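You operate a simulated robot arm through the tools that you are given. There is no shell and no other tool.

Carry out the task below with a simulated two-armed robot. There is one attempt and no reset: what you move stays moved.

## Task
The two turns on the clamped bundle are slack: crank them off and wind 3 tight turns of twine.
Fine: brake TIGHT before winding, press TIE, then the CATCH plate.

The check looks at the end state, three seconds after you hand in, the way a careful person would. Anything else that was tipped, shoved, dropped, spilled or broken makes it a failure.

## Robot
Two 7-joint arms with fingered hands on one trunk that stands fixed in place. Base frame: the origin is at the foot of the trunk, x ahead of it, y to its left, z up. Readings come in mm, degrees, newtons and seconds.
The left shoulder is at [60, 138, 897], the right one opposite. With the tool pointing down near the work surface each hand reaches from about 100 to 800 mm from the base axis, measured 20 degrees to its own side. Payload 4 kg a hand.
Tool frame (each hand has its own): the origin (TCP) lies between the finger pads and is the grasp point; the fingertips stand 36 mm ahead of it; z points along the fingers, y is the line along which they close. The gripper opens to 120 mm. The gripper's body begins 42 mm behind the TCP. The gripper is a hand of 5 fingers: y runs from the thumb to the fingers, the wrist lies at [-15, -109, -200] in the tool frame, and closing takes about 1.5 s.
Orientation is that of the tool frame in the base frame, as [roll, pitch, yaw] about the fixed x, y, z axes, in that order (R = Rz(yaw) Ry(pitch) Rx(roll)). With the fingers straight down and the wrist toward the robot, the tool's x, y and z point along [0, 1, 0], [1, 0, 0] and [0, 0, -1] of the base frame.

## Interface
- The arms move only by the tool nudge_tool. It takes "left_commands", "right_commands" or both (then of equal length, played together; a hand with none holds still); each is a list of rows, each a list of 2 entries, a list of its own where there are three numbers: the shift along the tool's x, y, z in units of 500 mm (1.0 is 500 mm), then the turn, a rotation vector about the tool's x, y, z in units of 90 degrees (1.0 is 90 degrees). In form: [[[dx, dy, dz], [ax, ay, az]], ...]. A call has 1 to 20 rows; each row is the pose to reach, as a shift and turn from the pose commanded when the call began, along the tool's axes at that moment. "left_claw" and "right_claw" are, for a hand that has rows, the closure in counts, from 0 (fully open) to 255 (shut), set as the call begins (left out, the last holds). A call with a number of a shift or a turn outside -1 to 1 is refused whole. A row lasts 0.2 s, in which the tool goes at most 50 mm and 8.6 degrees; a call with a longer step from one row to the next is refused whole, and so is a gripper value outside its range. A pose out of reach is approached as far as the arm can. The call stops where the force on the tool passes 50 N (or 10 N more than at its start, if that is more) or the arm is blocked; 0.2 s more then pass. The fingers move at their own pace (about 153 mm/s each) and stop on an object; they squeeze with about 27 N. The grip force told is the motor's: it shows also when the fingers shut on nothing. Time passes only in rows, and 0.2 s behind the last, so rows that repeat a pose let the fingers close. The reply holds the time, the measured pose of the TCP, the force on the tool along the base axes, the opening and the grip force, in the units named above and with some noise, with the torque about the TCP (base axes, N m) and any sound that the robot's microphone picked up.
- Cameras (640 x 400 px; columns grow to the right, rows downward): "scene" is now at [64.8, 11.5, 1522.5]; the picture's right is [0.11, -0.99, 0.00], its down [-0.64, -0.07, -0.76] and it looks along [0.76, 0.08, -0.65] (base axes); focal length 317 px, centre (320, 200). "left" rides on the left gripper at [-69, -79, -131] in its tool frame; the picture's right is [-0.79, -0.29, 0.55], its down [0.55, -0.73, 0.40] and it looks along [0.29, 0.61, 0.74] (tool axes); focal length 222 px, centre (320, 200). "right" rides on the right gripper at [69, -79, -131] in its tool frame; the picture's right is [-0.78, 0.29, -0.55], its down [-0.55, -0.73, 0.40] and it looks along [-0.29, 0.61, 0.74] (tool axes); focal length 222 px, centre (320, 200). There is no depth. A picture from a camera that has moved, and an enlarged one, comes with that camera's place and axes in the base frame and with its lens. The place of the scene camera against the robot may be out by one fixed shift of up to 25 mm in any direction.
- camera(camera): a new picture of that camera. The clock stands still meanwhile.
- lift_body(by): slides the trunk up (or, below 0, down) by that many mm; the arms and the scene camera ride with it, the base frame stays. It gives what a move gives, with no picture.
- move_fingers(index, middle, ring, little, thumb_bend, thumb_turn, hand): sets how far each is bent, from 0 (flat) to 1 (curled in); at 0.3 the hand is open as for a grip, at 0.7 the pads meet at the TCP. One left out holds its place. A second passes; each finger stops where it meets its share of the squeeze, and holds until it gets a number again. A gripper value or a shape takes the hand back. It gives what a move gives, with no picture; readings hold the bend of each and the force on index, middle, ring, little, thumb and palm. thumb_turn goes from beside the hand (0) to across from the fingers (1), as for a grip.
- preshape(shape, hand): the hand has 5 fingers and takes this shape, open, in about a second: jaw (thumb against the fingers, like two jaws); tri (thumb and two fingers); tip (a fingertip pinch); poke (one finger out to press); point (the index stretched); flat (the hand flat); cup (the hand cupped); fist (a fist). The gripper value then closes the fingers along that shape, each until it touches; the sizes above hold for jaw. It gives what a move gives, with no picture.
- aim_head(pan, tilt): turns the head with the scene camera to pan (to the left, within 86 degrees either way) and tilt (down, from -29 to 69), counted from straight ahead of the robot. It gives what a move gives.
- zoom(camera, box): a new picture of the part [left, top, right, bottom] of that camera's present view, enlarged. The clock stands still meanwhile.
- sign_off(): hands the job in; it is judged then, once.

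Nothing tells you positions but the pictures and the camera data. Unless the task says otherwise, let go and move clear before handing in.

The tools are called after "Request:" as a command line: name --argument value ..., lists and objects as JSON in quotes. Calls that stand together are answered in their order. nudge_tool: Moves the arms, as the interface text tells. Its arguments: {"type":"object","properties":{"left_commands":{"type":"array"},"left_claw":{"type":"number"},"right_commands":{"type":"array"},"right_claw":{"type":"number"}},"required":[]} The other tools are called the same way: lift_body (by) slides the trunk up or down; preshape (shape, hand) gives the hand a shape; move_fingers (index, middle, ring, little, thumb_bend, thumb_turn, hand) moves the fingers one by one; aim_head (pan, tilt) turns the head that bears the scene camera; camera (camera) takes a picture; zoom (camera, box) takes an enlarged picture of a part of a camera's view; sign_off () hands the job in.

At the start:

```text
t: 0.0
left_position: [664.6, 133.6, 1203.5]
left_tcp_rot: [-180.0, 0.1, 90.1]
left_wrist_force: [0.0, -0.2, 0.1]
left_torque: [0.03, 0.01, -0.01]
left_width: 119.6
left_grip_force: 0.1
left_shape: jaw
left_bend: [0.3, 0.3, 0.3, 0.3, 0.3, 0.97]
left_finger forces: [0.0, 0.1, 0.0, 0.1, 0.1, 0.1]
right_position: [548.8, -406.3, 1132.2]
right_tcp_rot: [180.0, 0.0, 90.0]
right_wrist_force: [0.3, -0.3, -0.1]
right_torque: [-0.01, 0.0, -0.02]
right_width: 119.6
right_grip_force: 0.0
right_shape: jaw
right_bend: [0.3, 0.3, 0.3, 0.3, 0.3, 0.97]
right_finger forces: [0.1, 0.0, 0.0, 0.0, 0.0, 0.0]
trunk travel left (down, up): [-475.0, 115.0]
head pan, tilt: [6.3, 40.4]
```

scene: 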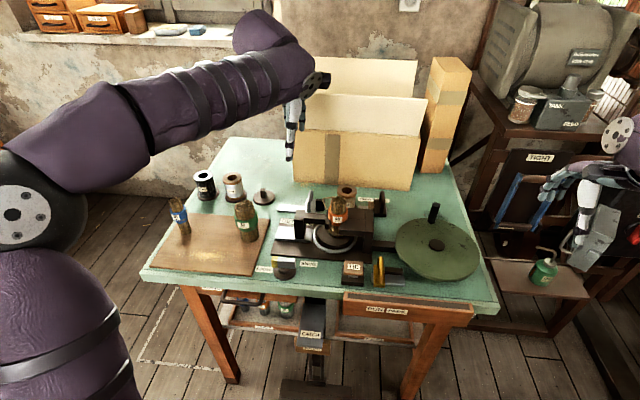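
right: 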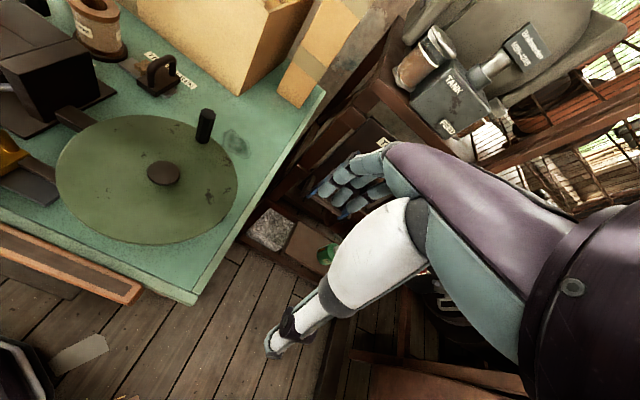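
left: 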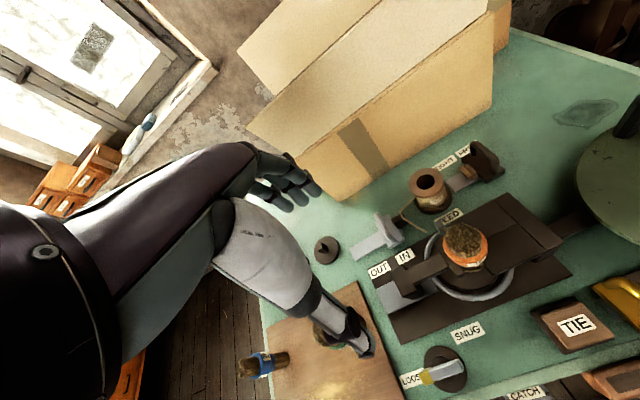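

I see a bench with a winding machine: a clamped bundle in the middle, a big green crank wheel at the right, a brake lever at front left, a TIE button and a CATCH plate under the table. I'll zoom in to read the labels before moving anything.

Request:
zoom --camera "scene" --box '[260, 170, 400, 300]'

Request:
zoom --camera "scene" --box '[340, 180, 500, 300]'

Request:
zoom --camera "scene" --box '[200, 270, 480, 400]'

Request:
zoom --camera "left" --box '[340, 120, 640, 400]'

Request:
zoom --camera "scene" --box '[440, 40, 640, 330]'

```text
3.08 times, centred on (330, 235) of scene
camera zoom: at [64.8, 11.5, 1522.5], right [0.11, -0.99, 0.0], down [-0.64, -0.07, -0.76], along [0.76, 0.08, -0.65], focal length 974 px, centre (289, 92)
```

zoom: 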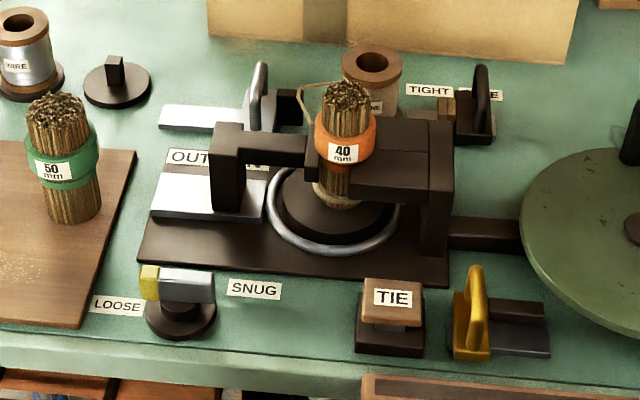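

```text
3.33 times, centred on (420, 240) of scene
camera zoom: at [64.8, 11.5, 1522.5], right [0.11, -0.99, 0.0], down [-0.64, -0.07, -0.76], along [0.76, 0.08, -0.65], focal length 1056 px, centre (-13, 67)
```

zoom: 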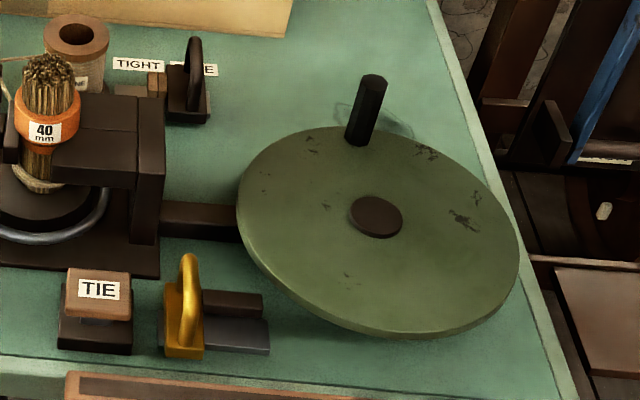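

```text
2.29 times, centred on (340, 335) of scene
camera zoom: at [64.8, 11.5, 1522.5], right [0.11, -0.99, 0.0], down [-0.64, -0.07, -0.76], along [0.76, 0.08, -0.65], focal length 724 px, centre (274, -109)
```

zoom: 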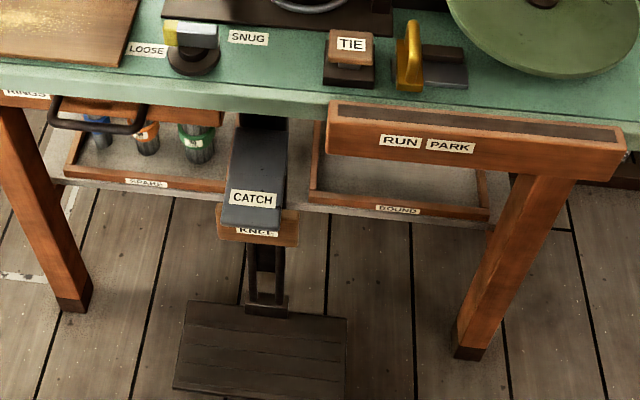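

```text
1.43 times, centred on (490, 260) of left
camera zoom: at [584.9, 63.1, 1333.7], right [-0.29, -0.79, -0.55], down [-0.73, 0.55, -0.4], along [0.61, 0.29, -0.74], focal length 317 px, centre (77, 114)
```

zoom: 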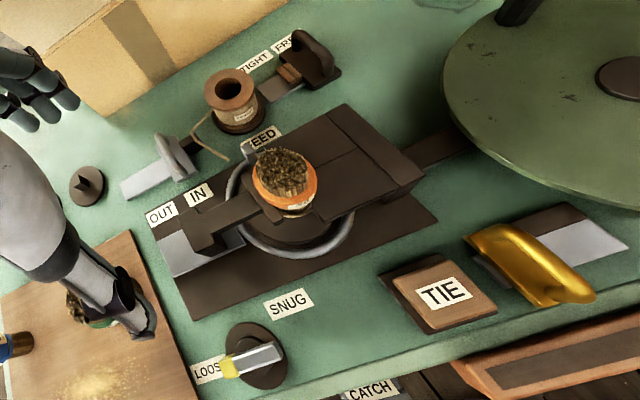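

```text
1.38 times, centred on (540, 185) of scene
camera zoom: at [64.8, 11.5, 1522.5], right [0.11, -0.99, 0.0], down [-0.64, -0.07, -0.76], along [0.76, 0.08, -0.65], focal length 437 px, centre (17, 221)
```

zoom: 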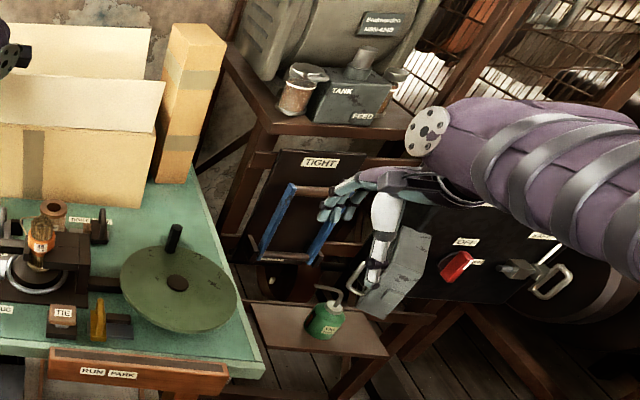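

The bench has several controls: LOOSE/SNUG knob, OUT/IN slide, a FEED ring, TIGHT/FREE slide, TIE, a yellow RUN/PARK slide, and a CATCH knee plate. I'll zoom tighter on each one, since enlarged views come out sharp.

Request:
zoom --camera "scene" --box '[285, 180, 345, 225]'

Request:
zoom --camera "scene" --box '[335, 175, 395, 215]'

Request:
zoom --camera "scene" --box '[300, 190, 380, 255]'

Request:
zoom --camera "scene" --box '[250, 245, 330, 285]'

Request:
zoom --camera "scene" --box '[330, 240, 420, 320]'

Request:
zoom --camera "scene" --box '[490, 140, 580, 220]'

Request:
zoom --camera "left" --box '[400, 130, 530, 310]'

Request:
zoom --camera "scene" --box '[270, 290, 370, 400]'

```text
8.89 times, centred on (315, 202) of scene
camera zoom: at [64.8, 11.5, 1522.5], right [0.11, -0.99, 0.0], down [-0.64, -0.07, -0.76], along [0.76, 0.08, -0.65], focal length 2815 px, centre (364, 178)
```

zoom: 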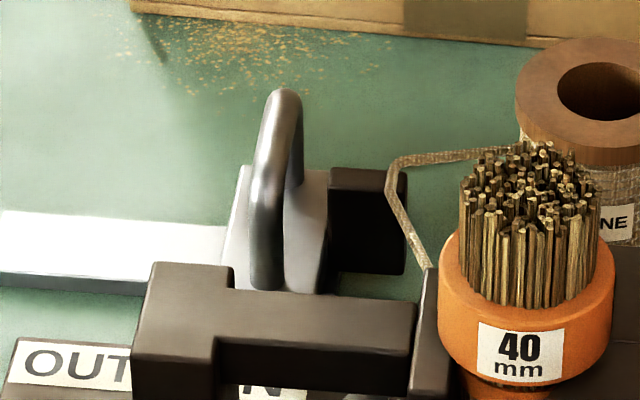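

```text
10.00 times, centred on (365, 195) of scene
camera zoom: at [64.8, 11.5, 1522.5], right [0.11, -0.99, 0.0], down [-0.64, -0.07, -0.76], along [0.76, 0.08, -0.65], focal length 3167 px, centre (-130, 250)
```

zoom: 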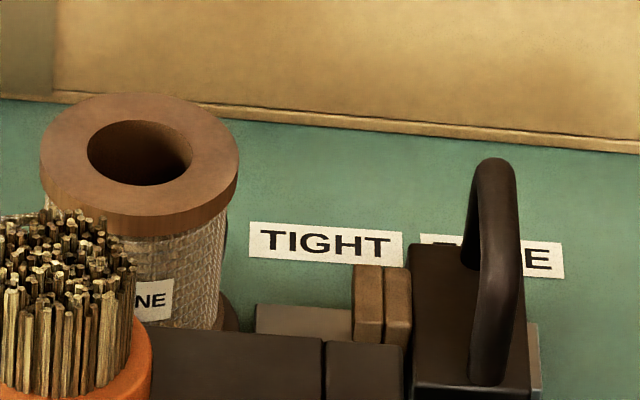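

```text
6.15 times, centred on (340, 222) of scene
camera zoom: at [64.8, 11.5, 1522.5], right [0.11, -0.99, 0.0], down [-0.64, -0.07, -0.76], along [0.76, 0.08, -0.65], focal length 1949 px, centre (197, 62)
```

zoom: 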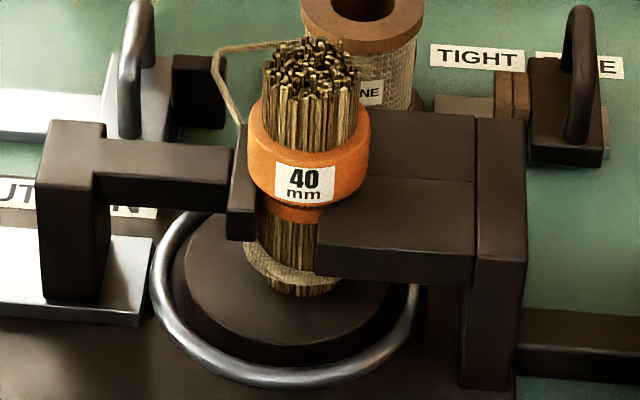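

```text
8.00 times, centred on (290, 265) of scene
camera zoom: at [64.8, 11.5, 1522.5], right [0.11, -0.99, 0.0], down [-0.64, -0.07, -0.76], along [0.76, 0.08, -0.65], focal length 2534 px, centre (560, -320)
```

zoom: 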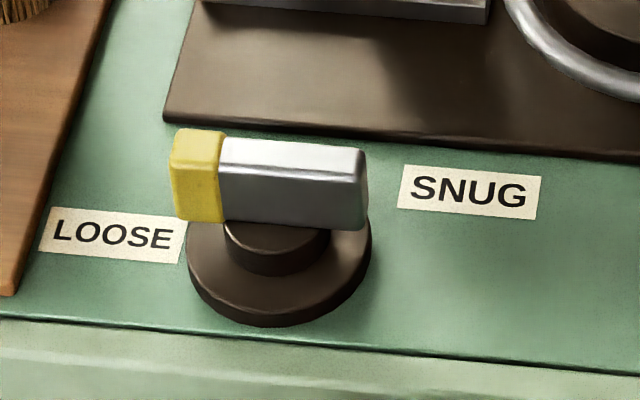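

```text
5.00 times, centred on (375, 280) of scene
camera zoom: at [64.8, 11.5, 1522.5], right [0.11, -0.99, 0.0], down [-0.64, -0.07, -0.76], along [0.76, 0.08, -0.65], focal length 1584 px, centre (45, -200)
```

zoom: 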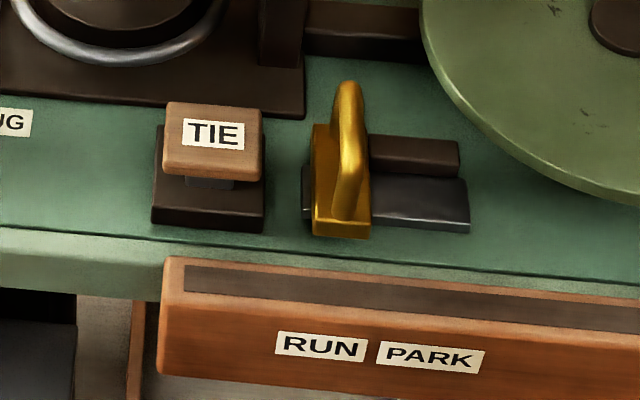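

```text
5.00 times, centred on (535, 180) of scene
camera zoom: at [64.8, 11.5, 1522.5], right [0.11, -0.99, 0.0], down [-0.64, -0.07, -0.76], along [0.76, 0.08, -0.65], focal length 1584 px, centre (-755, 300)
```

zoom: 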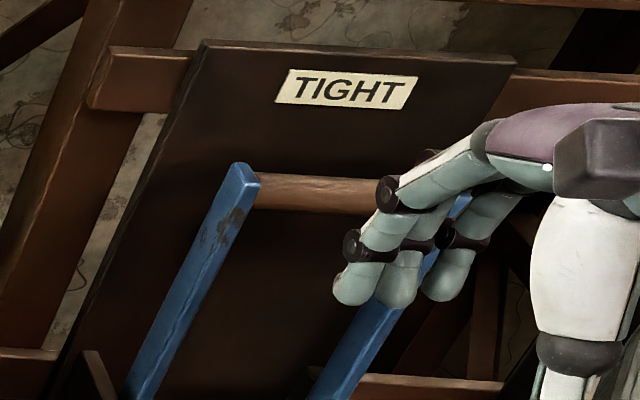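

```text
2.22 times, centred on (465, 220) of left
camera zoom: at [584.9, 63.1, 1333.7], right [-0.29, -0.79, -0.55], down [-0.73, 0.55, -0.4], along [0.61, 0.29, -0.74], focal length 494 px, centre (-2, 156)
```

zoom: 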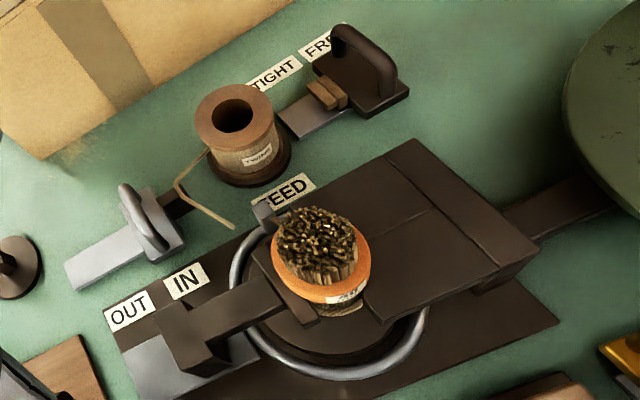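

```text
3.64 times, centred on (320, 345) of scene
camera zoom: at [64.8, 11.5, 1522.5], right [0.11, -0.99, 0.0], down [-0.64, -0.07, -0.76], along [0.76, 0.08, -0.65], focal length 1152 px, centre (320, -327)
```

zoom: 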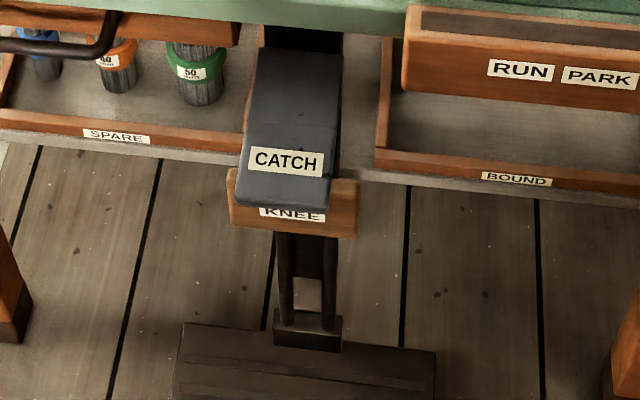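

TIE's top is at about [548, -20, 905], the wheel hub near [629, -228, 918], and the crank knob top near [739, -222, 959]. Next I'll look closer at the wheel and machine for direction marks.

Request:
zoom --camera "right" --box '[0, 60, 260, 260]'

Request:
zoom --camera "right" --box '[0, 0, 220, 130]'

Request:
zoom --camera "left" --box '[420, 190, 530, 310]'

Request:
zoom --camera "scene" --box '[140, 150, 280, 280]'

Request:
zoom --camera "scene" --box '[150, 270, 300, 400]'

Request:
aim_head --pan 2 --tilt 62

Request:
camera --camera "scene"

```text
2.00 times, centred on (130, 160) of right
camera zoom: at [469.0, -336.9, 1263.8], right [0.29, -0.78, 0.55], down [-0.73, -0.55, -0.4], along [0.61, -0.29, -0.74], focal length 444 px, centre (700, 280)
```

zoom: 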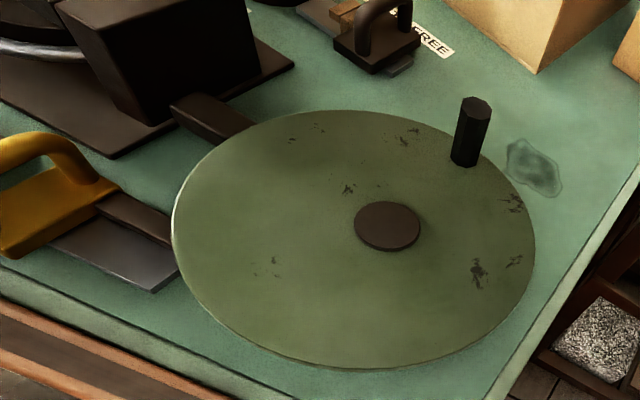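

```text
2.91 times, centred on (110, 65) of right
camera zoom: at [469.0, -336.9, 1263.8], right [0.29, -0.78, 0.55], down [-0.73, -0.55, -0.4], along [0.61, -0.29, -0.74], focal length 646 px, centre (931, 593)
```

zoom: 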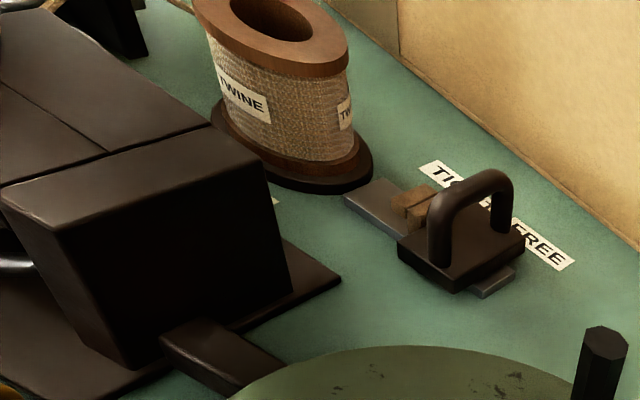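

```text
3.33 times, centred on (475, 250) of left
camera zoom: at [584.9, 63.1, 1333.7], right [-0.29, -0.79, -0.55], down [-0.73, 0.55, -0.4], along [0.61, 0.29, -0.74], focal length 740 px, centre (-197, 33)
```

zoom: 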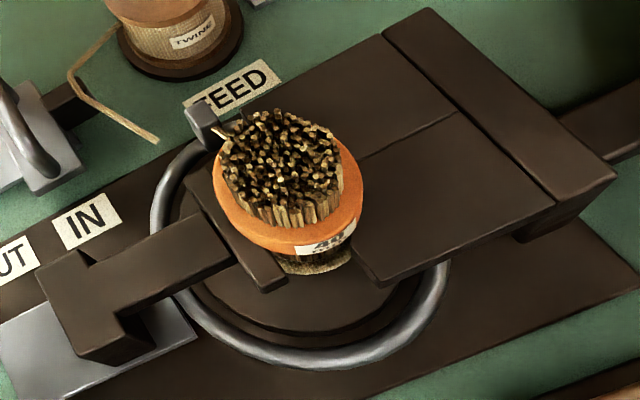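

```text
3.08 times, centred on (210, 215) of scene
camera zoom: at [64.8, 11.5, 1522.5], right [0.11, -0.99, 0.0], down [-0.64, -0.07, -0.76], along [0.76, 0.08, -0.65], focal length 974 px, centre (658, 154)
```

zoom: 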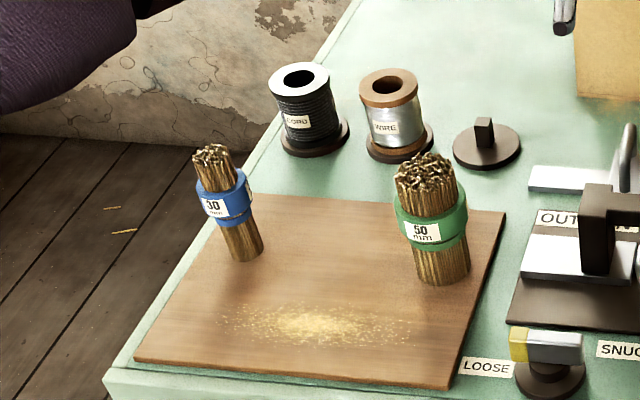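

```text
3.08 times, centred on (225, 335) of scene
camera zoom: at [64.8, 11.5, 1522.5], right [0.11, -0.99, 0.0], down [-0.64, -0.07, -0.76], along [0.76, 0.08, -0.65], focal length 974 px, centre (612, -215)
```

zoom: 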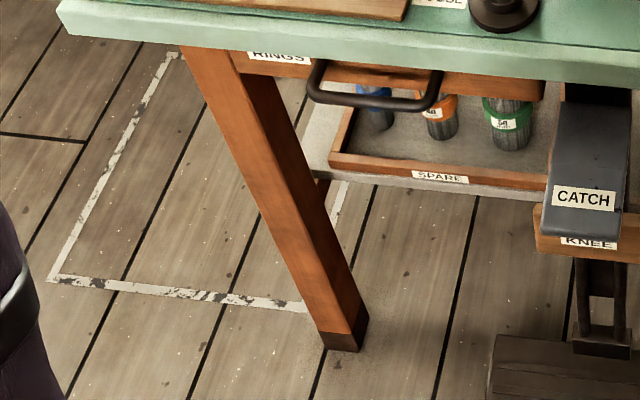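

```text
t: 0.8
left_position: [664.1, 133.3, 1203.5]
left_tcp_rot: [180.0, 0.0, 90.1]
left_wrist_force: [-0.7, 0.2, -0.5]
left_torque: [0.01, -0.02, 0.02]
left_width: 119.8
left_grip_force: 0.0
left_shape: jaw
left_bend: [0.3, 0.3, 0.3, 0.3, 0.3, 0.97]
left_finger forces: [0.1, 0.0, 0.0, 0.1, 0.0, 0.1]
right_position: [548.6, -405.6, 1132.7]
right_tcp_rot: [180.0, 0.0, 89.9]
right_wrist_force: [-0.1, 0.1, -0.2]
right_torque: [0.0, 0.0, 0.01]
right_width: 119.7
right_grip_force: 0.1
right_shape: jaw
right_bend: [0.3, 0.3, 0.3, 0.3, 0.3, 0.97]
right_finger forces: [0.0, 0.0, 0.0, 0.1, 0.0, 0.0]
trunk travel left (down, up): [-475.0, 115.0]
head pan, tilt: [2.0, 62.0]
```

```text
taken
camera scene: at [44.9, 4.5, 1494.1], right [0.04, -1.0, 0.0], down [-0.88, -0.03, -0.47], along [0.47, 0.02, -0.88], focal length 317 px, centre (320, 200)
```

scene: 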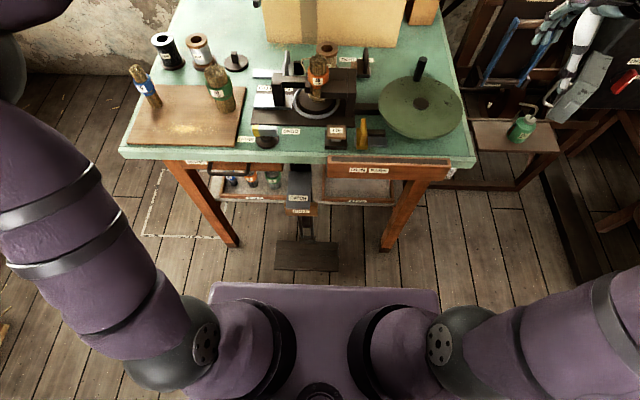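

I'm now looking more steeply down and can see the front edge, the knee/catch assembly and the pedal. I'll zoom in there and on the machine again.

Request:
zoom --camera "scene" --box '[260, 120, 350, 280]'

Request:
zoom --camera "scene" --box '[245, 35, 390, 150]'

Request:
zoom --camera "scene" --box '[270, 155, 330, 220]'

Request:
zoom --camera "scene" --box '[360, 40, 480, 180]'

```text
2.50 times, centred on (305, 200) of scene
camera zoom: at [44.9, 4.5, 1494.1], right [0.04, -1.0, 0.0], down [-0.88, -0.03, -0.47], along [0.47, 0.02, -0.88], focal length 792 px, centre (358, 200)
```

zoom: 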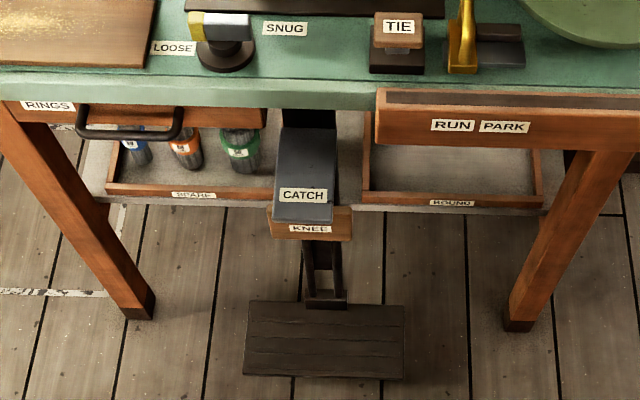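

```text
3.48 times, centred on (318, 92) of scene
camera zoom: at [44.9, 4.5, 1494.1], right [0.04, -1.0, 0.0], down [-0.88, -0.03, -0.47], along [0.47, 0.02, -0.88], focal length 1102 px, centre (329, 574)
```

zoom: 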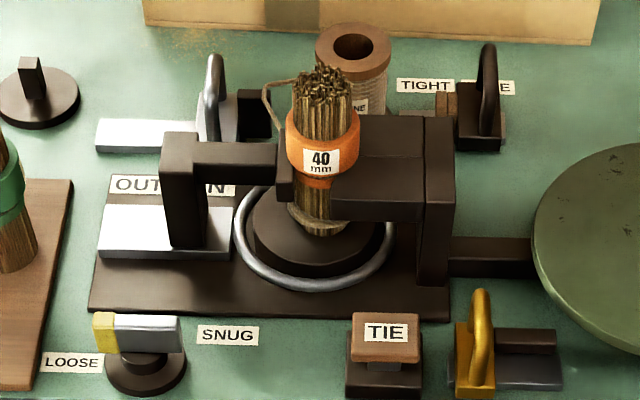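

```text
6.15 times, centred on (300, 188) of scene
camera zoom: at [44.9, 4.5, 1494.1], right [0.04, -1.0, 0.0], down [-0.88, -0.03, -0.47], along [0.47, 0.02, -0.88], focal length 1949 px, centre (443, 277)
```

zoom: 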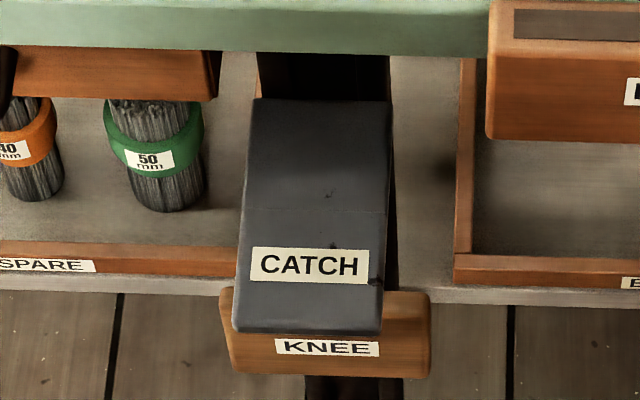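

```text
2.86 times, centred on (420, 110) of scene
camera zoom: at [44.9, 4.5, 1494.1], right [0.04, -1.0, 0.0], down [-0.88, -0.03, -0.47], along [0.47, 0.02, -0.88], focal length 905 px, centre (34, 457)
```

zoom: 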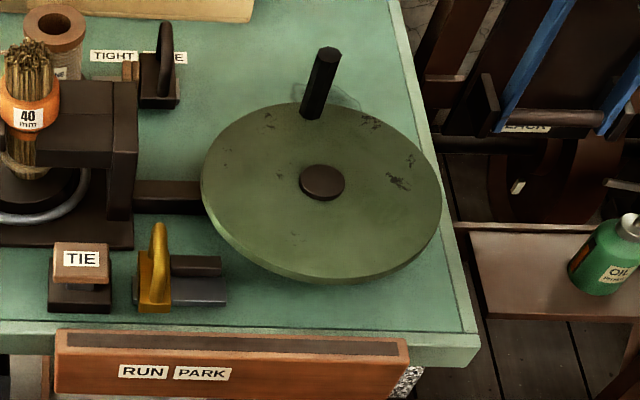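

The CATCH plate is a grey lever projecting under the front edge of the table, above the KNEE block. I'll bring the left hand back towards the robot so its camera can see the front edge and give better parallax.

Request:
nudge_tool --left_commands '[[[0.003, -0.067, 0.03], [0, 0, 0]], [[0.006, -0.134, 0.06], [0, 0, 0]], [[0.009, -0.201, 0.09], [0, 0, 0]], [[0.012, -0.268, 0.12], [0, 0, 0]], [[0.015, -0.335, 0.15], [0, 0, 0]], [[0.018, -0.402, 0.18], [0, 0, 0]], [[0.021, -0.469, 0.21], [0, 0, 0]], [[0.024, -0.536, 0.24], [0, 0, 0]], [[0.027, -0.603, 0.27], [0, 0, 0]], [[0.03, -0.67, 0.3], [0, 0, 0]]]'

Request:
camera --camera "left"

Request:
camera --camera "scene"

```text
t: 3.0
left_position: [330.8, 145.1, 1047.0]
left_tcp_rot: [-178.5, 1.1, 89.2]
left_wrist_force: [0.7, -0.3, -0.6]
left_torque: [-0.01, 0.0, 0.01]
left_width: 120.0
left_grip_force: 0.1
left_shape: jaw
left_bend: [0.3, 0.3, 0.3, 0.3, 0.3, 0.97]
left_finger forces: [0.0, 0.0, 0.0, 0.0, 0.1, 0.0]
right_position: [550.0, -406.2, 1133.4]
right_tcp_rot: [-179.9, 0.0, 90.0]
right_wrist_force: [1.3, -0.1, 0.6]
right_torque: [-0.02, 0.03, 0.02]
right_width: 119.6
right_grip_force: 0.1
right_shape: jaw
right_bend: [0.3, 0.3, 0.3, 0.3, 0.3, 0.97]
right_finger forces: [0.0, 0.0, 0.0, 0.0, 0.0, 0.1]
trunk travel left (down, up): [-475.0, 115.0]
head pan, tilt: [2.0, 62.0]
```

```text
taken
camera left: at [253.1, 78.5, 1181.4], right [-0.32, -0.79, -0.52], down [-0.74, 0.55, -0.39], along [0.6, 0.26, -0.76], focal length 222 px, centre (320, 200)
```

left: 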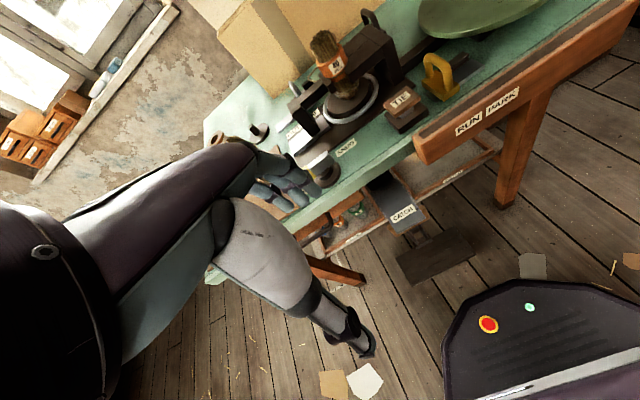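

```text
taken
camera scene: at [46.8, 4.8, 1496.0], right [0.03, -1.0, 0.0], down [-0.88, -0.03, -0.47], along [0.47, 0.02, -0.88], focal length 317 px, centre (320, 200)
```

scene: 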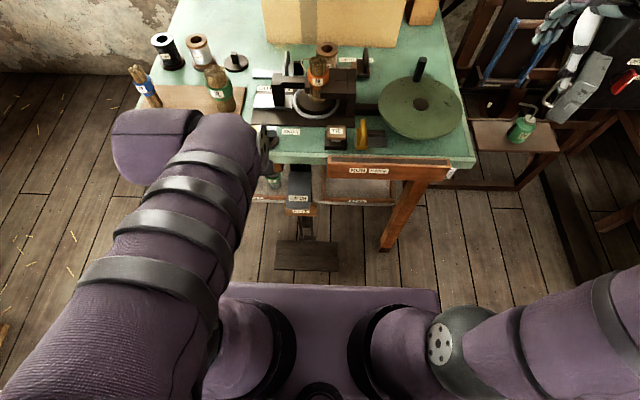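

The left camera now sees the front edge and the CATCH plate from below the wrist. I'll zoom in to place it.

Request:
zoom --camera "left" --box '[330, 130, 500, 290]'

Request:
zoom --camera "left" --box '[260, 0, 480, 140]'

Request:
zoom --camera "scene" --box '[260, 120, 350, 280]'

```text
2.50 times, centred on (415, 210) of left
camera zoom: at [253.1, 78.5, 1181.4], right [-0.32, -0.79, -0.52], down [-0.74, 0.55, -0.39], along [0.6, 0.26, -0.76], focal length 555 px, centre (82, 175)
```

zoom: 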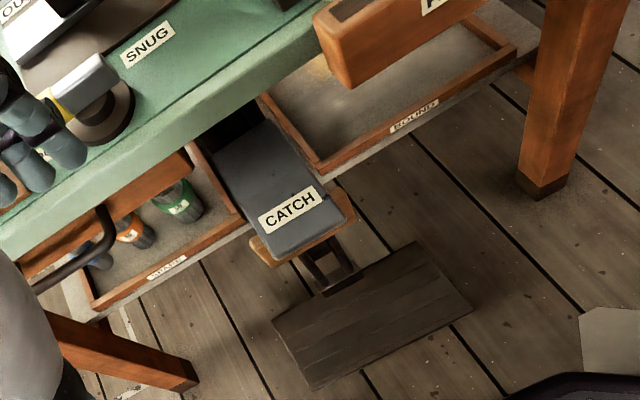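

```text
2.86 times, centred on (370, 70) of left
camera zoom: at [253.1, 78.5, 1181.4], right [-0.32, -0.79, -0.52], down [-0.74, 0.55, -0.39], along [0.6, 0.26, -0.76], focal length 635 px, centre (177, 571)
```

zoom: 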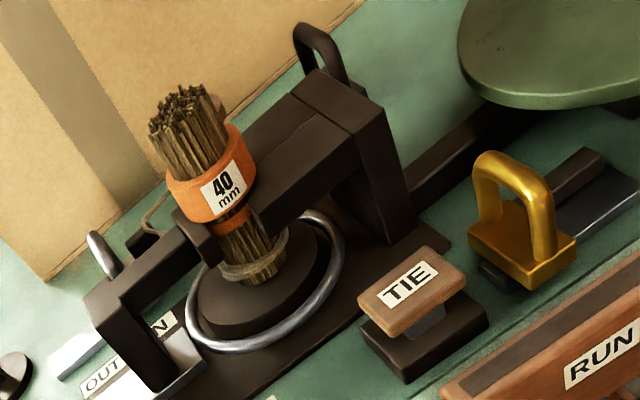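

```text
2.50 times, centred on (305, 200) of scene
camera zoom: at [46.8, 4.8, 1496.0], right [0.03, -1.0, 0.0], down [-0.88, -0.03, -0.47], along [0.47, 0.02, -0.88], focal length 792 px, centre (358, 200)
```

zoom: 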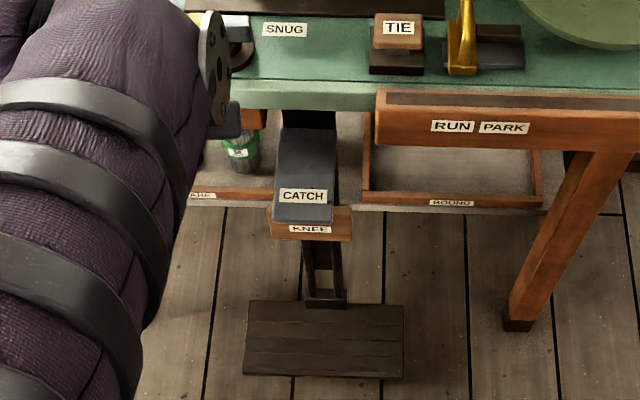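

From the two hand-camera views the table top is at z≈859 and TIE's top at [548, -21, 902]. The CATCH plate end is near [441, 77, ~765], the brake handle near [793, -103, 908], and the knob near [739, -222, 959]. I'll raise the trunk for reach, then bring the right hand over the wheel for a closer look.

Request:
lift_body --by 100

Request:
nudge_tool --right_commands '[[[0.046, 0.0375, 0.038], [0, 0, 0]], [[0.092, 0.075, 0.076], [0, 0, 0]], [[0.138, 0.1125, 0.115], [0, 0, 0]], [[0.184, 0.15, 0.153], [0, 0, 0]], [[0.23, 0.1875, 0.191], [0, 0, 0]], [[0.276, 0.225, 0.23], [0, 0, 0]], [[0.322, 0.2625, 0.268], [0, 0, 0]], [[0.368, 0.3, 0.306], [0, 0, 0]], [[0.368, 0.3, 0.306], [0, 0, 0]]]'

Request:
aim_head --pan -5 --tilt 48

Request:
camera --camera "right"

Request:
camera --camera "scene"

```text
t: 4.4
left_position: [330.1, 148.4, 1151.6]
left_tcp_rot: [-180.0, 0.0, 90.0]
left_wrist_force: [0.1, -0.5, -0.6]
left_torque: [0.03, -0.01, 0.0]
left_width: 119.8
left_grip_force: 0.0
left_shape: jaw
left_bend: [0.3, 0.3, 0.3, 0.3, 0.3, 0.97]
left_finger forces: [0.0, 0.0, 0.1, 0.0, 0.0, 0.1]
right_position: [548.8, -406.7, 1232.1]
right_tcp_rot: [-179.9, 0.0, 89.9]
right_wrist_force: [0.3, -0.4, -0.2]
right_torque: [-0.01, -0.02, 0.05]
right_width: 119.6
right_grip_force: 0.1
right_shape: jaw
right_bend: [0.3, 0.3, 0.3, 0.3, 0.3, 0.97]
right_finger forces: [0.1, 0.1, 0.1, 0.0, 0.0, 0.1]
trunk travel left (down, up): [-575.0, 15.0]
head pan, tilt: [2.0, 62.0]
```

```text
t: 6.4
left_position: [330.3, 147.6, 1151.9]
left_tcp_rot: [-179.9, 0.0, 89.9]
left_wrist_force: [-0.3, -0.3, -0.2]
left_torque: [0.0, 0.03, -0.04]
left_width: 119.9
left_grip_force: 0.0
left_shape: jaw
left_bend: [0.3, 0.3, 0.3, 0.3, 0.3, 0.97]
left_finger forces: [0.1, 0.1, 0.0, 0.0, 0.0, 0.0]
right_position: [699.2, -223.8, 1079.0]
right_tcp_rot: [-180.0, 0.0, 90.0]
right_wrist_force: [0.0, -0.3, 0.2]
right_torque: [0.03, -0.01, -0.02]
right_width: 119.8
right_grip_force: 0.0
right_shape: jaw
right_bend: [0.3, 0.3, 0.3, 0.3, 0.3, 0.97]
right_finger forces: [0.0, 0.0, 0.1, 0.0, 0.0, 0.0]
trunk travel left (down, up): [-575.0, 15.0]
head pan, tilt: [2.0, 62.0]
```

```text
t: 7.1
left_position: [329.6, 148.5, 1152.6]
left_tcp_rot: [179.9, 0.0, 90.0]
left_wrist_force: [0.0, 0.0, -0.8]
left_torque: [0.01, -0.03, 0.02]
left_width: 119.7
left_grip_force: 0.0
left_shape: jaw
left_bend: [0.3, 0.3, 0.3, 0.3, 0.3, 0.97]
left_finger forces: [0.1, 0.0, 0.0, 0.0, 0.0, 0.0]
right_position: [697.8, -223.0, 1078.8]
right_tcp_rot: [-179.9, 0.0, 89.9]
right_wrist_force: [0.5, -0.4, -1.0]
right_torque: [0.0, 0.03, -0.01]
right_width: 119.7
right_grip_force: 0.0
right_shape: jaw
right_bend: [0.3, 0.3, 0.3, 0.3, 0.3, 0.97]
right_finger forces: [0.1, 0.0, 0.0, 0.1, 0.1, 0.1]
trunk travel left (down, up): [-575.0, 15.0]
head pan, tilt: [-5.0, 48.0]
```

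```text
taken
camera right: at [618.8, -153.9, 1210.0], right [0.29, -0.78, 0.55], down [-0.73, -0.55, -0.4], along [0.61, -0.29, -0.74], focal length 222 px, centre (320, 200)
```

right: 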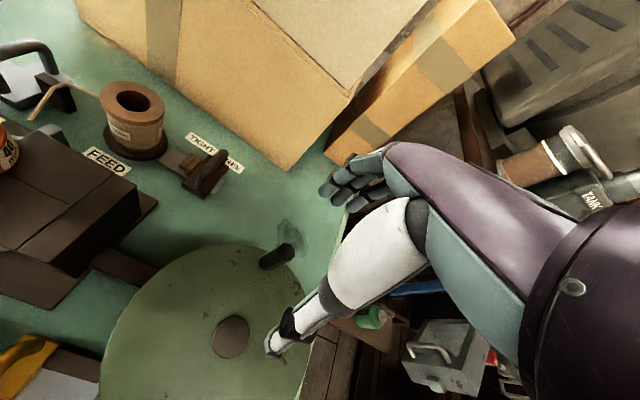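

```text
taken
camera scene: at [58.9, -4.7, 1611.5], right [-0.09, -1.0, 0.0], down [-0.74, 0.06, -0.67], along [0.67, -0.06, -0.74], focal length 317 px, centre (320, 200)
```

scene: 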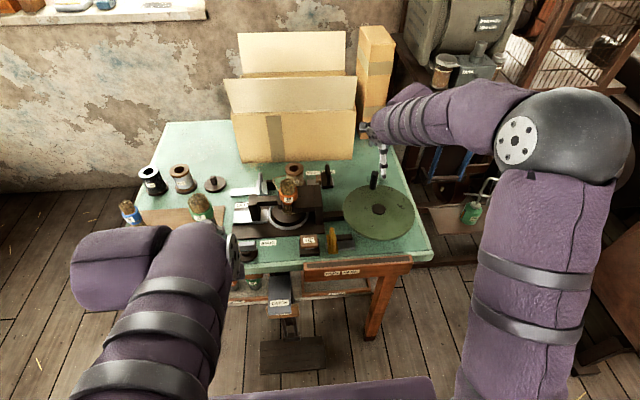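

Both hands are clear, and the right camera now views the brake and knob up close. I'll zoom in to triangulate them.

Request:
zoom --camera "right" --box '[70, 70, 270, 210]'

Request:
zoom --camera "right" --box '[90, 200, 330, 400]'

Request:
zoom --camera "right" --box '[250, 130, 400, 370]'

Request:
zoom --camera "scene" --box '[230, 120, 430, 260]'

```text
2.86 times, centred on (170, 140) of right
camera zoom: at [618.8, -153.9, 1210.0], right [0.29, -0.78, 0.55], down [-0.73, -0.55, -0.4], along [0.61, -0.29, -0.74], focal length 635 px, centre (749, 371)
```

zoom: 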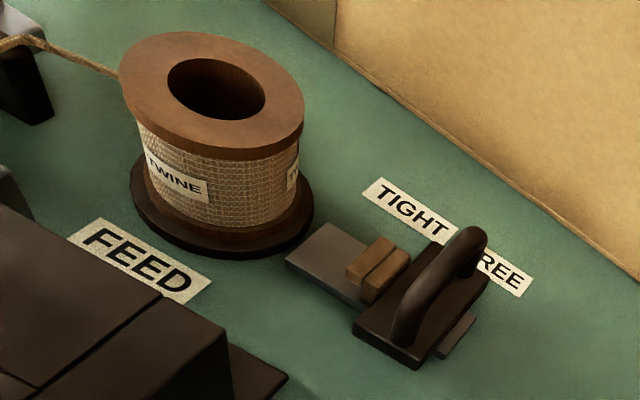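

```text
2.00 times, centred on (210, 300) of right
camera zoom: at [618.8, -153.9, 1210.0], right [0.29, -0.78, 0.55], down [-0.73, -0.55, -0.4], along [0.61, -0.29, -0.74], focal length 444 px, centre (540, 0)
```

zoom: 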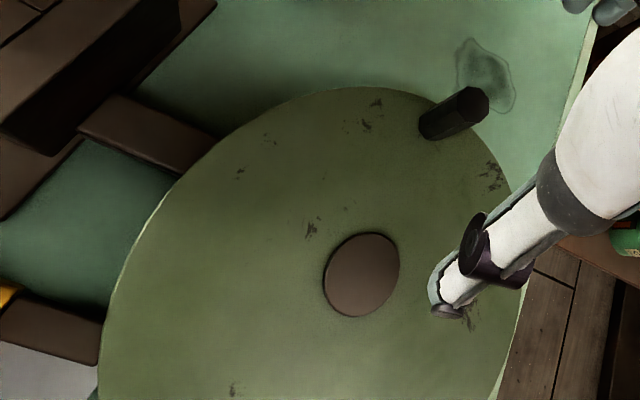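

```text
1.67 times, centred on (325, 250) of right
camera zoom: at [618.8, -153.9, 1210.0], right [0.29, -0.78, 0.55], down [-0.73, -0.55, -0.4], along [0.61, -0.29, -0.74], focal length 370 px, centre (312, 117)
```

zoom: 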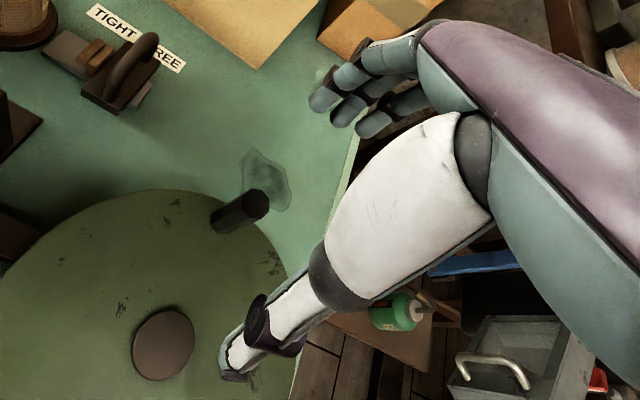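

```text
2.86 times, centred on (330, 190) of scene
camera zoom: at [58.9, -4.7, 1611.5], right [-0.09, -1.0, 0.0], down [-0.74, 0.06, -0.67], along [0.67, -0.06, -0.74], focal length 905 px, centre (291, 229)
```

zoom: 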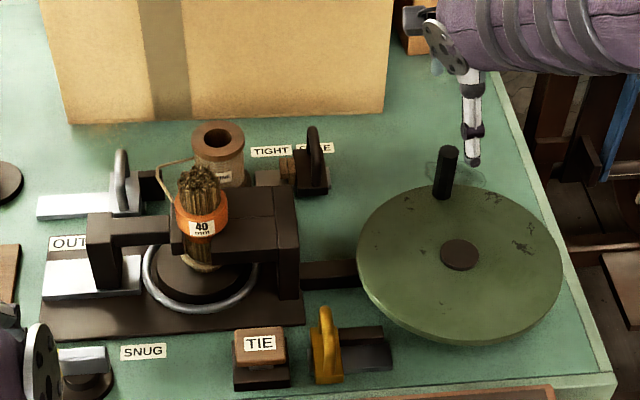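

With two right-camera views the knob is at [718, -231], from z 912 to 980. The hub is at [629, -231], so the crank radius is about 89 mm, and the brake arch top is near [810, -93, 911]. I'll move over the knob, lower the open hand around it, and check before closing.

Request:
nudge_tool --right_commands '[[[-0.016, 0.04, 0.0], [0, 0, 0]], [[-0.016, 0.04, 0.06], [0, 0, 0]], [[-0.016, 0.04, 0.12], [0, 0, 0]], [[-0.016, 0.04, 0.16], [0, 0, 0]], [[-0.016, 0.04, 0.16], [0, 0, 0]]]'

Request:
camera --camera "right"

Request:
zoom --camera "scene" --box '[300, 110, 460, 260]'

```text
t: 8.3
left_position: [329.4, 148.0, 1151.0]
left_tcp_rot: [-180.0, 0.0, 90.0]
left_wrist_force: [0.4, 0.4, 0.0]
left_torque: [-0.03, 0.03, -0.01]
left_width: 119.8
left_grip_force: 0.1
left_shape: jaw
left_bend: [0.3, 0.3, 0.3, 0.3, 0.3, 0.97]
left_finger forces: [0.0, 0.0, 0.1, 0.0, 0.0, 0.1]
right_position: [718.7, -228.7, 998.5]
right_tcp_rot: [-180.0, -0.1, 90.0]
right_wrist_force: [0.3, 0.2, -0.1]
right_torque: [-0.04, 0.0, 0.03]
right_width: 119.8
right_grip_force: 0.0
right_shape: jaw
right_bend: [0.3, 0.3, 0.3, 0.3, 0.3, 0.97]
right_finger forces: [0.1, 0.0, 0.0, 0.1, 0.1, 0.0]
trunk travel left (down, up): [-575.0, 15.0]
head pan, tilt: [-5.0, 48.0]
```

```text
taken
camera right: at [639.9, -159.5, 1130.0], right [0.29, -0.78, 0.55], down [-0.73, -0.55, -0.4], along [0.61, -0.29, -0.74], focal length 222 px, centre (320, 200)
```

right: 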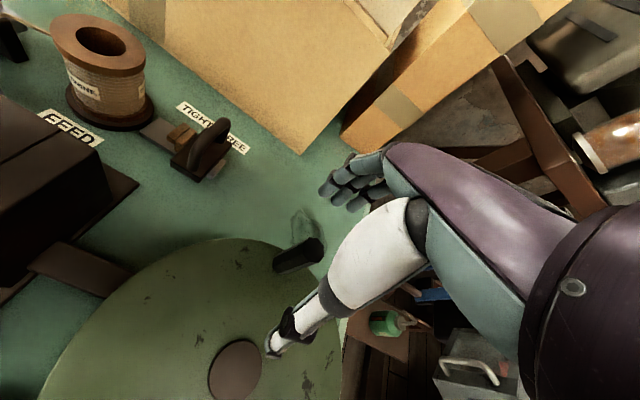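

```text
2.67 times, centred on (380, 185) of scene
camera zoom: at [58.9, -4.7, 1611.6], right [-0.09, -1.0, 0.0], down [-0.74, 0.06, -0.67], along [0.67, -0.06, -0.74], focal length 845 px, centre (160, 240)
```

zoom: 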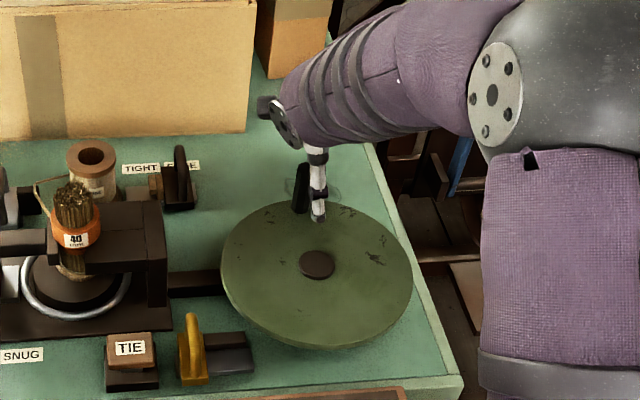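

The knob top lies right at the grasp point, with the thumb on the near side and the fingers on the far side. I'll descend the last 40 mm and close on the knob.

Request:
nudge_tool --right_commands '[[[0, 0, 0.04], [0, 0, 0]], [[0, 0, 0.08], [0, 0, 0]], [[0, 0, 0.08], [0, 0, 0]]]'

Request:
camera --camera "right"

```text
t: 9.1
left_position: [329.9, 147.7, 1151.9]
left_tcp_rot: [-180.0, 0.1, 90.1]
left_wrist_force: [0.0, -0.3, -1.6]
left_torque: [-0.02, -0.01, -0.01]
left_width: 120.0
left_grip_force: 0.0
left_shape: jaw
left_bend: [0.3, 0.3, 0.3, 0.3, 0.3, 0.97]
left_finger forces: [0.0, 0.1, 0.0, 0.0, 0.0, 0.0]
right_position: [717.7, -229.8, 960.9]
right_tcp_rot: [-180.0, -0.1, 90.0]
right_wrist_force: [0.2, -0.2, 0.0]
right_torque: [0.02, -0.02, 0.0]
right_width: 119.7
right_grip_force: 0.1
right_shape: jaw
right_bend: [0.3, 0.3, 0.3, 0.3, 0.3, 0.97]
right_finger forces: [0.1, 0.0, 0.1, 0.0, 0.0, 0.0]
trunk travel left (down, up): [-575.0, 15.0]
head pan, tilt: [-5.0, 48.0]
```

```text
taken
camera right: at [639.0, -160.0, 1091.0], right [0.29, -0.79, 0.55], down [-0.74, -0.55, -0.4], along [0.61, -0.29, -0.74], focal length 222 px, centre (320, 200)
```

right: 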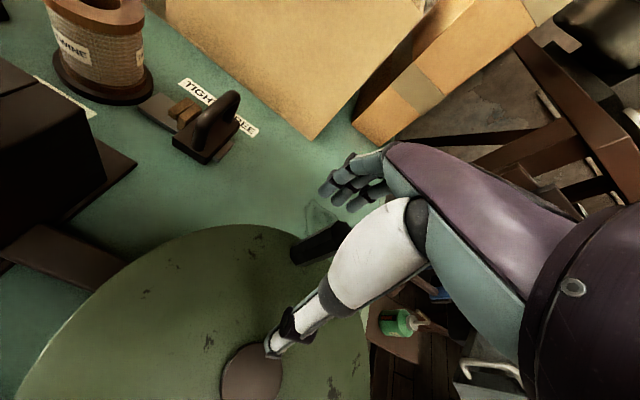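

Nothing touched on the way down, so I'll close the hand on the knob now.

Request:
nudge_tool --right_commands '[[[0, 0, 0], [0, 0, 0]], [[0, 0, 0], [0, 0, 0]], [[0, 0, 0], [0, 0, 0]], [[0, 0, 0], [0, 0, 0]], [[0, 0, 0], [0, 0, 0]], [[0, 0, 0], [0, 0, 0]], [[0, 0, 0], [0, 0, 0]], [[0, 0, 0], [0, 0, 0]]]' --right_claw 255

Request:
camera --camera "right"

Request:
zoom --camera "scene" --box '[230, 140, 430, 260]'

```text
t: 10.9
left_position: [329.2, 147.8, 1151.4]
left_tcp_rot: [179.9, 0.0, 89.9]
left_wrist_force: [-1.3, 0.6, 0.3]
left_torque: [0.04, 0.0, -0.03]
left_width: 119.8
left_grip_force: 0.1
left_shape: jaw
left_bend: [0.3, 0.3, 0.3, 0.3, 0.3, 0.97]
left_finger forces: [0.1, 0.0, 0.1, 0.0, 0.0, 0.0]
right_position: [718.0, -228.2, 958.9]
right_tcp_rot: [180.0, 0.1, 90.1]
right_wrist_force: [-3.4, 1.1, -2.7]
right_torque: [0.04, 0.06, 0.03]
right_width: 13.4
right_grip_force: 26.6
right_shape: jaw
right_bend: [0.61, 0.64, 0.69, 0.7, 0.71, 1.0]
right_finger forces: [12.6, 7.0, 0.0, 0.0, 24.0, 0.1]
trunk travel left (down, up): [-575.0, 15.0]
head pan, tilt: [-5.0, 48.0]
```

```text
taken
camera right: at [638.7, -159.9, 1090.9], right [0.29, -0.78, 0.55], down [-0.74, -0.55, -0.4], along [0.61, -0.29, -0.74], focal length 222 px, centre (320, 200)
```

right: 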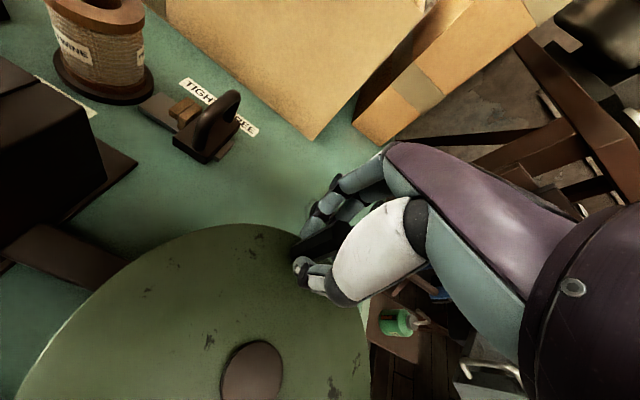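

```text
3.20 times, centred on (330, 200) of scene
camera zoom: at [58.7, -4.6, 1611.6], right [-0.09, -1.0, 0.0], down [-0.74, 0.06, -0.67], along [0.67, -0.06, -0.74], focal length 1014 px, centre (288, 200)
```

zoom: 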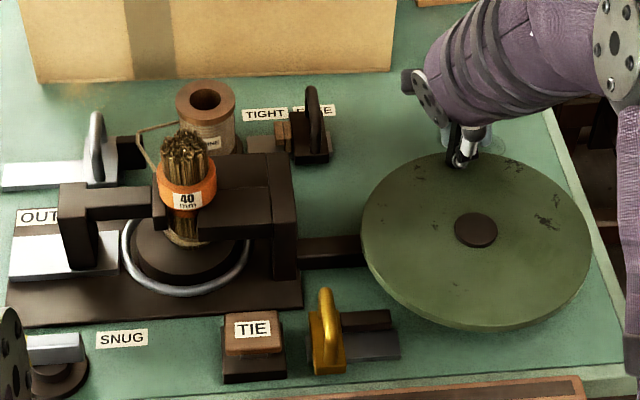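

The hand holds the knob between index/middle and thumb with almost no side load. I'll try a small 45° counter-clockwise move as seen from above and check what the bundle and flyer do.

Request:
nudge_tool --right_commands '[[[0.0233, -0.0015, 0], [0, 0, 0]], [[0.0461, -0.0061, 0], [0, 0, 0]], [[0.0681, -0.0135, 0], [0, 0, 0]], [[0.089, -0.0238, 0], [0, 0, 0]], [[0.1084, -0.0368, 0], [0, 0, 0]], [[0.1259, -0.0521, 0], [0, 0, 0]], [[0.1259, -0.0521, 0], [0, 0, 0]]]'

Request:
zoom --camera "scene" --box '[230, 140, 430, 260]'

Request:
zoom --camera "scene" --box '[260, 150, 340, 240]'

Request:
camera --camera "right"

```text
t: 12.5
left_position: [330.3, 148.5, 1151.3]
left_tcp_rot: [-180.0, 0.0, 89.9]
left_wrist_force: [-1.2, 0.6, 0.0]
left_torque: [-0.01, -0.01, -0.01]
left_width: 119.7
left_grip_force: 0.0
left_shape: jaw
left_bend: [0.3, 0.3, 0.3, 0.3, 0.3, 0.97]
left_finger forces: [0.0, 0.0, 0.0, 0.0, 0.1, 0.0]
right_position: [694.5, -166.3, 959.0]
right_tcp_rot: [-180.0, 0.0, 90.0]
right_wrist_force: [4.5, 2.3, -5.5]
right_torque: [0.18, -0.29, 0.17]
right_width: 12.1
right_grip_force: 27.1
right_shape: jaw
right_bend: [0.72, 0.61, 0.69, 0.7, 0.71, 1.0]
right_finger forces: [17.2, 11.1, 0.0, 0.0, 22.7, 0.0]
trunk travel left (down, up): [-575.0, 15.0]
head pan, tilt: [-5.0, 48.0]
```

```text
3.20 times, centred on (330, 200) of scene
camera zoom: at [60.3, -4.5, 1611.5], right [-0.09, -1.0, 0.0], down [-0.74, 0.06, -0.67], along [0.67, -0.06, -0.74], focal length 1014 px, centre (288, 200)
```

zoom: 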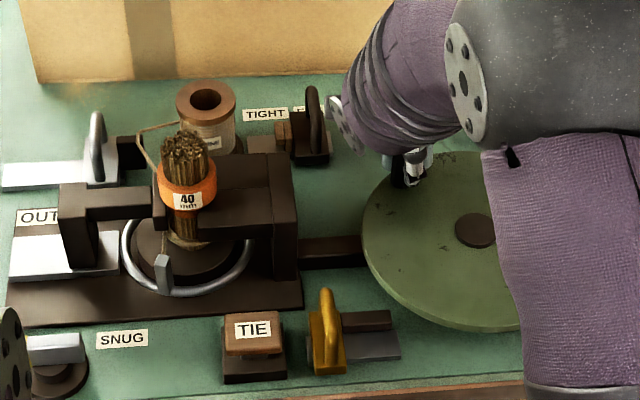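

```text
4.44 times, centred on (300, 195) of scene
camera zoom: at [60.3, -4.5, 1611.5], right [-0.09, -1.0, 0.0], down [-0.74, 0.06, -0.67], along [0.67, -0.06, -0.74], focal length 1408 px, centre (409, 222)
```

zoom: 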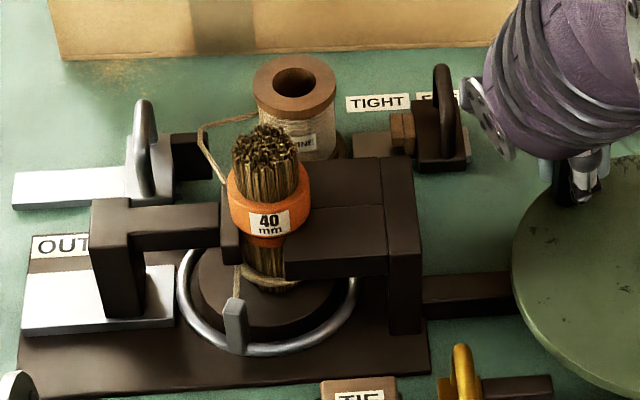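

```text
taken
camera right: at [615.2, -97.7, 1090.5], right [0.29, -0.78, 0.55], down [-0.73, -0.55, -0.4], along [0.61, -0.29, -0.74], focal length 222 px, centre (320, 200)
```

right: 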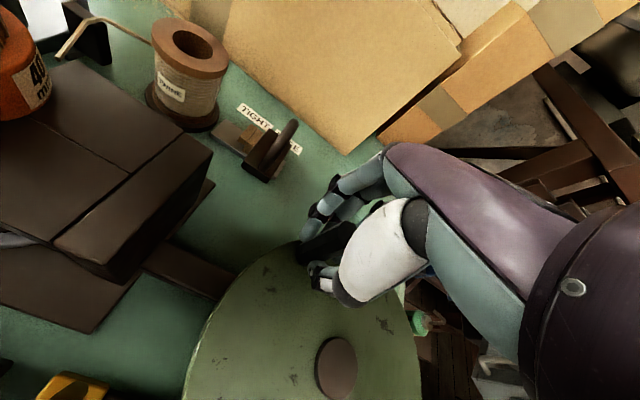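

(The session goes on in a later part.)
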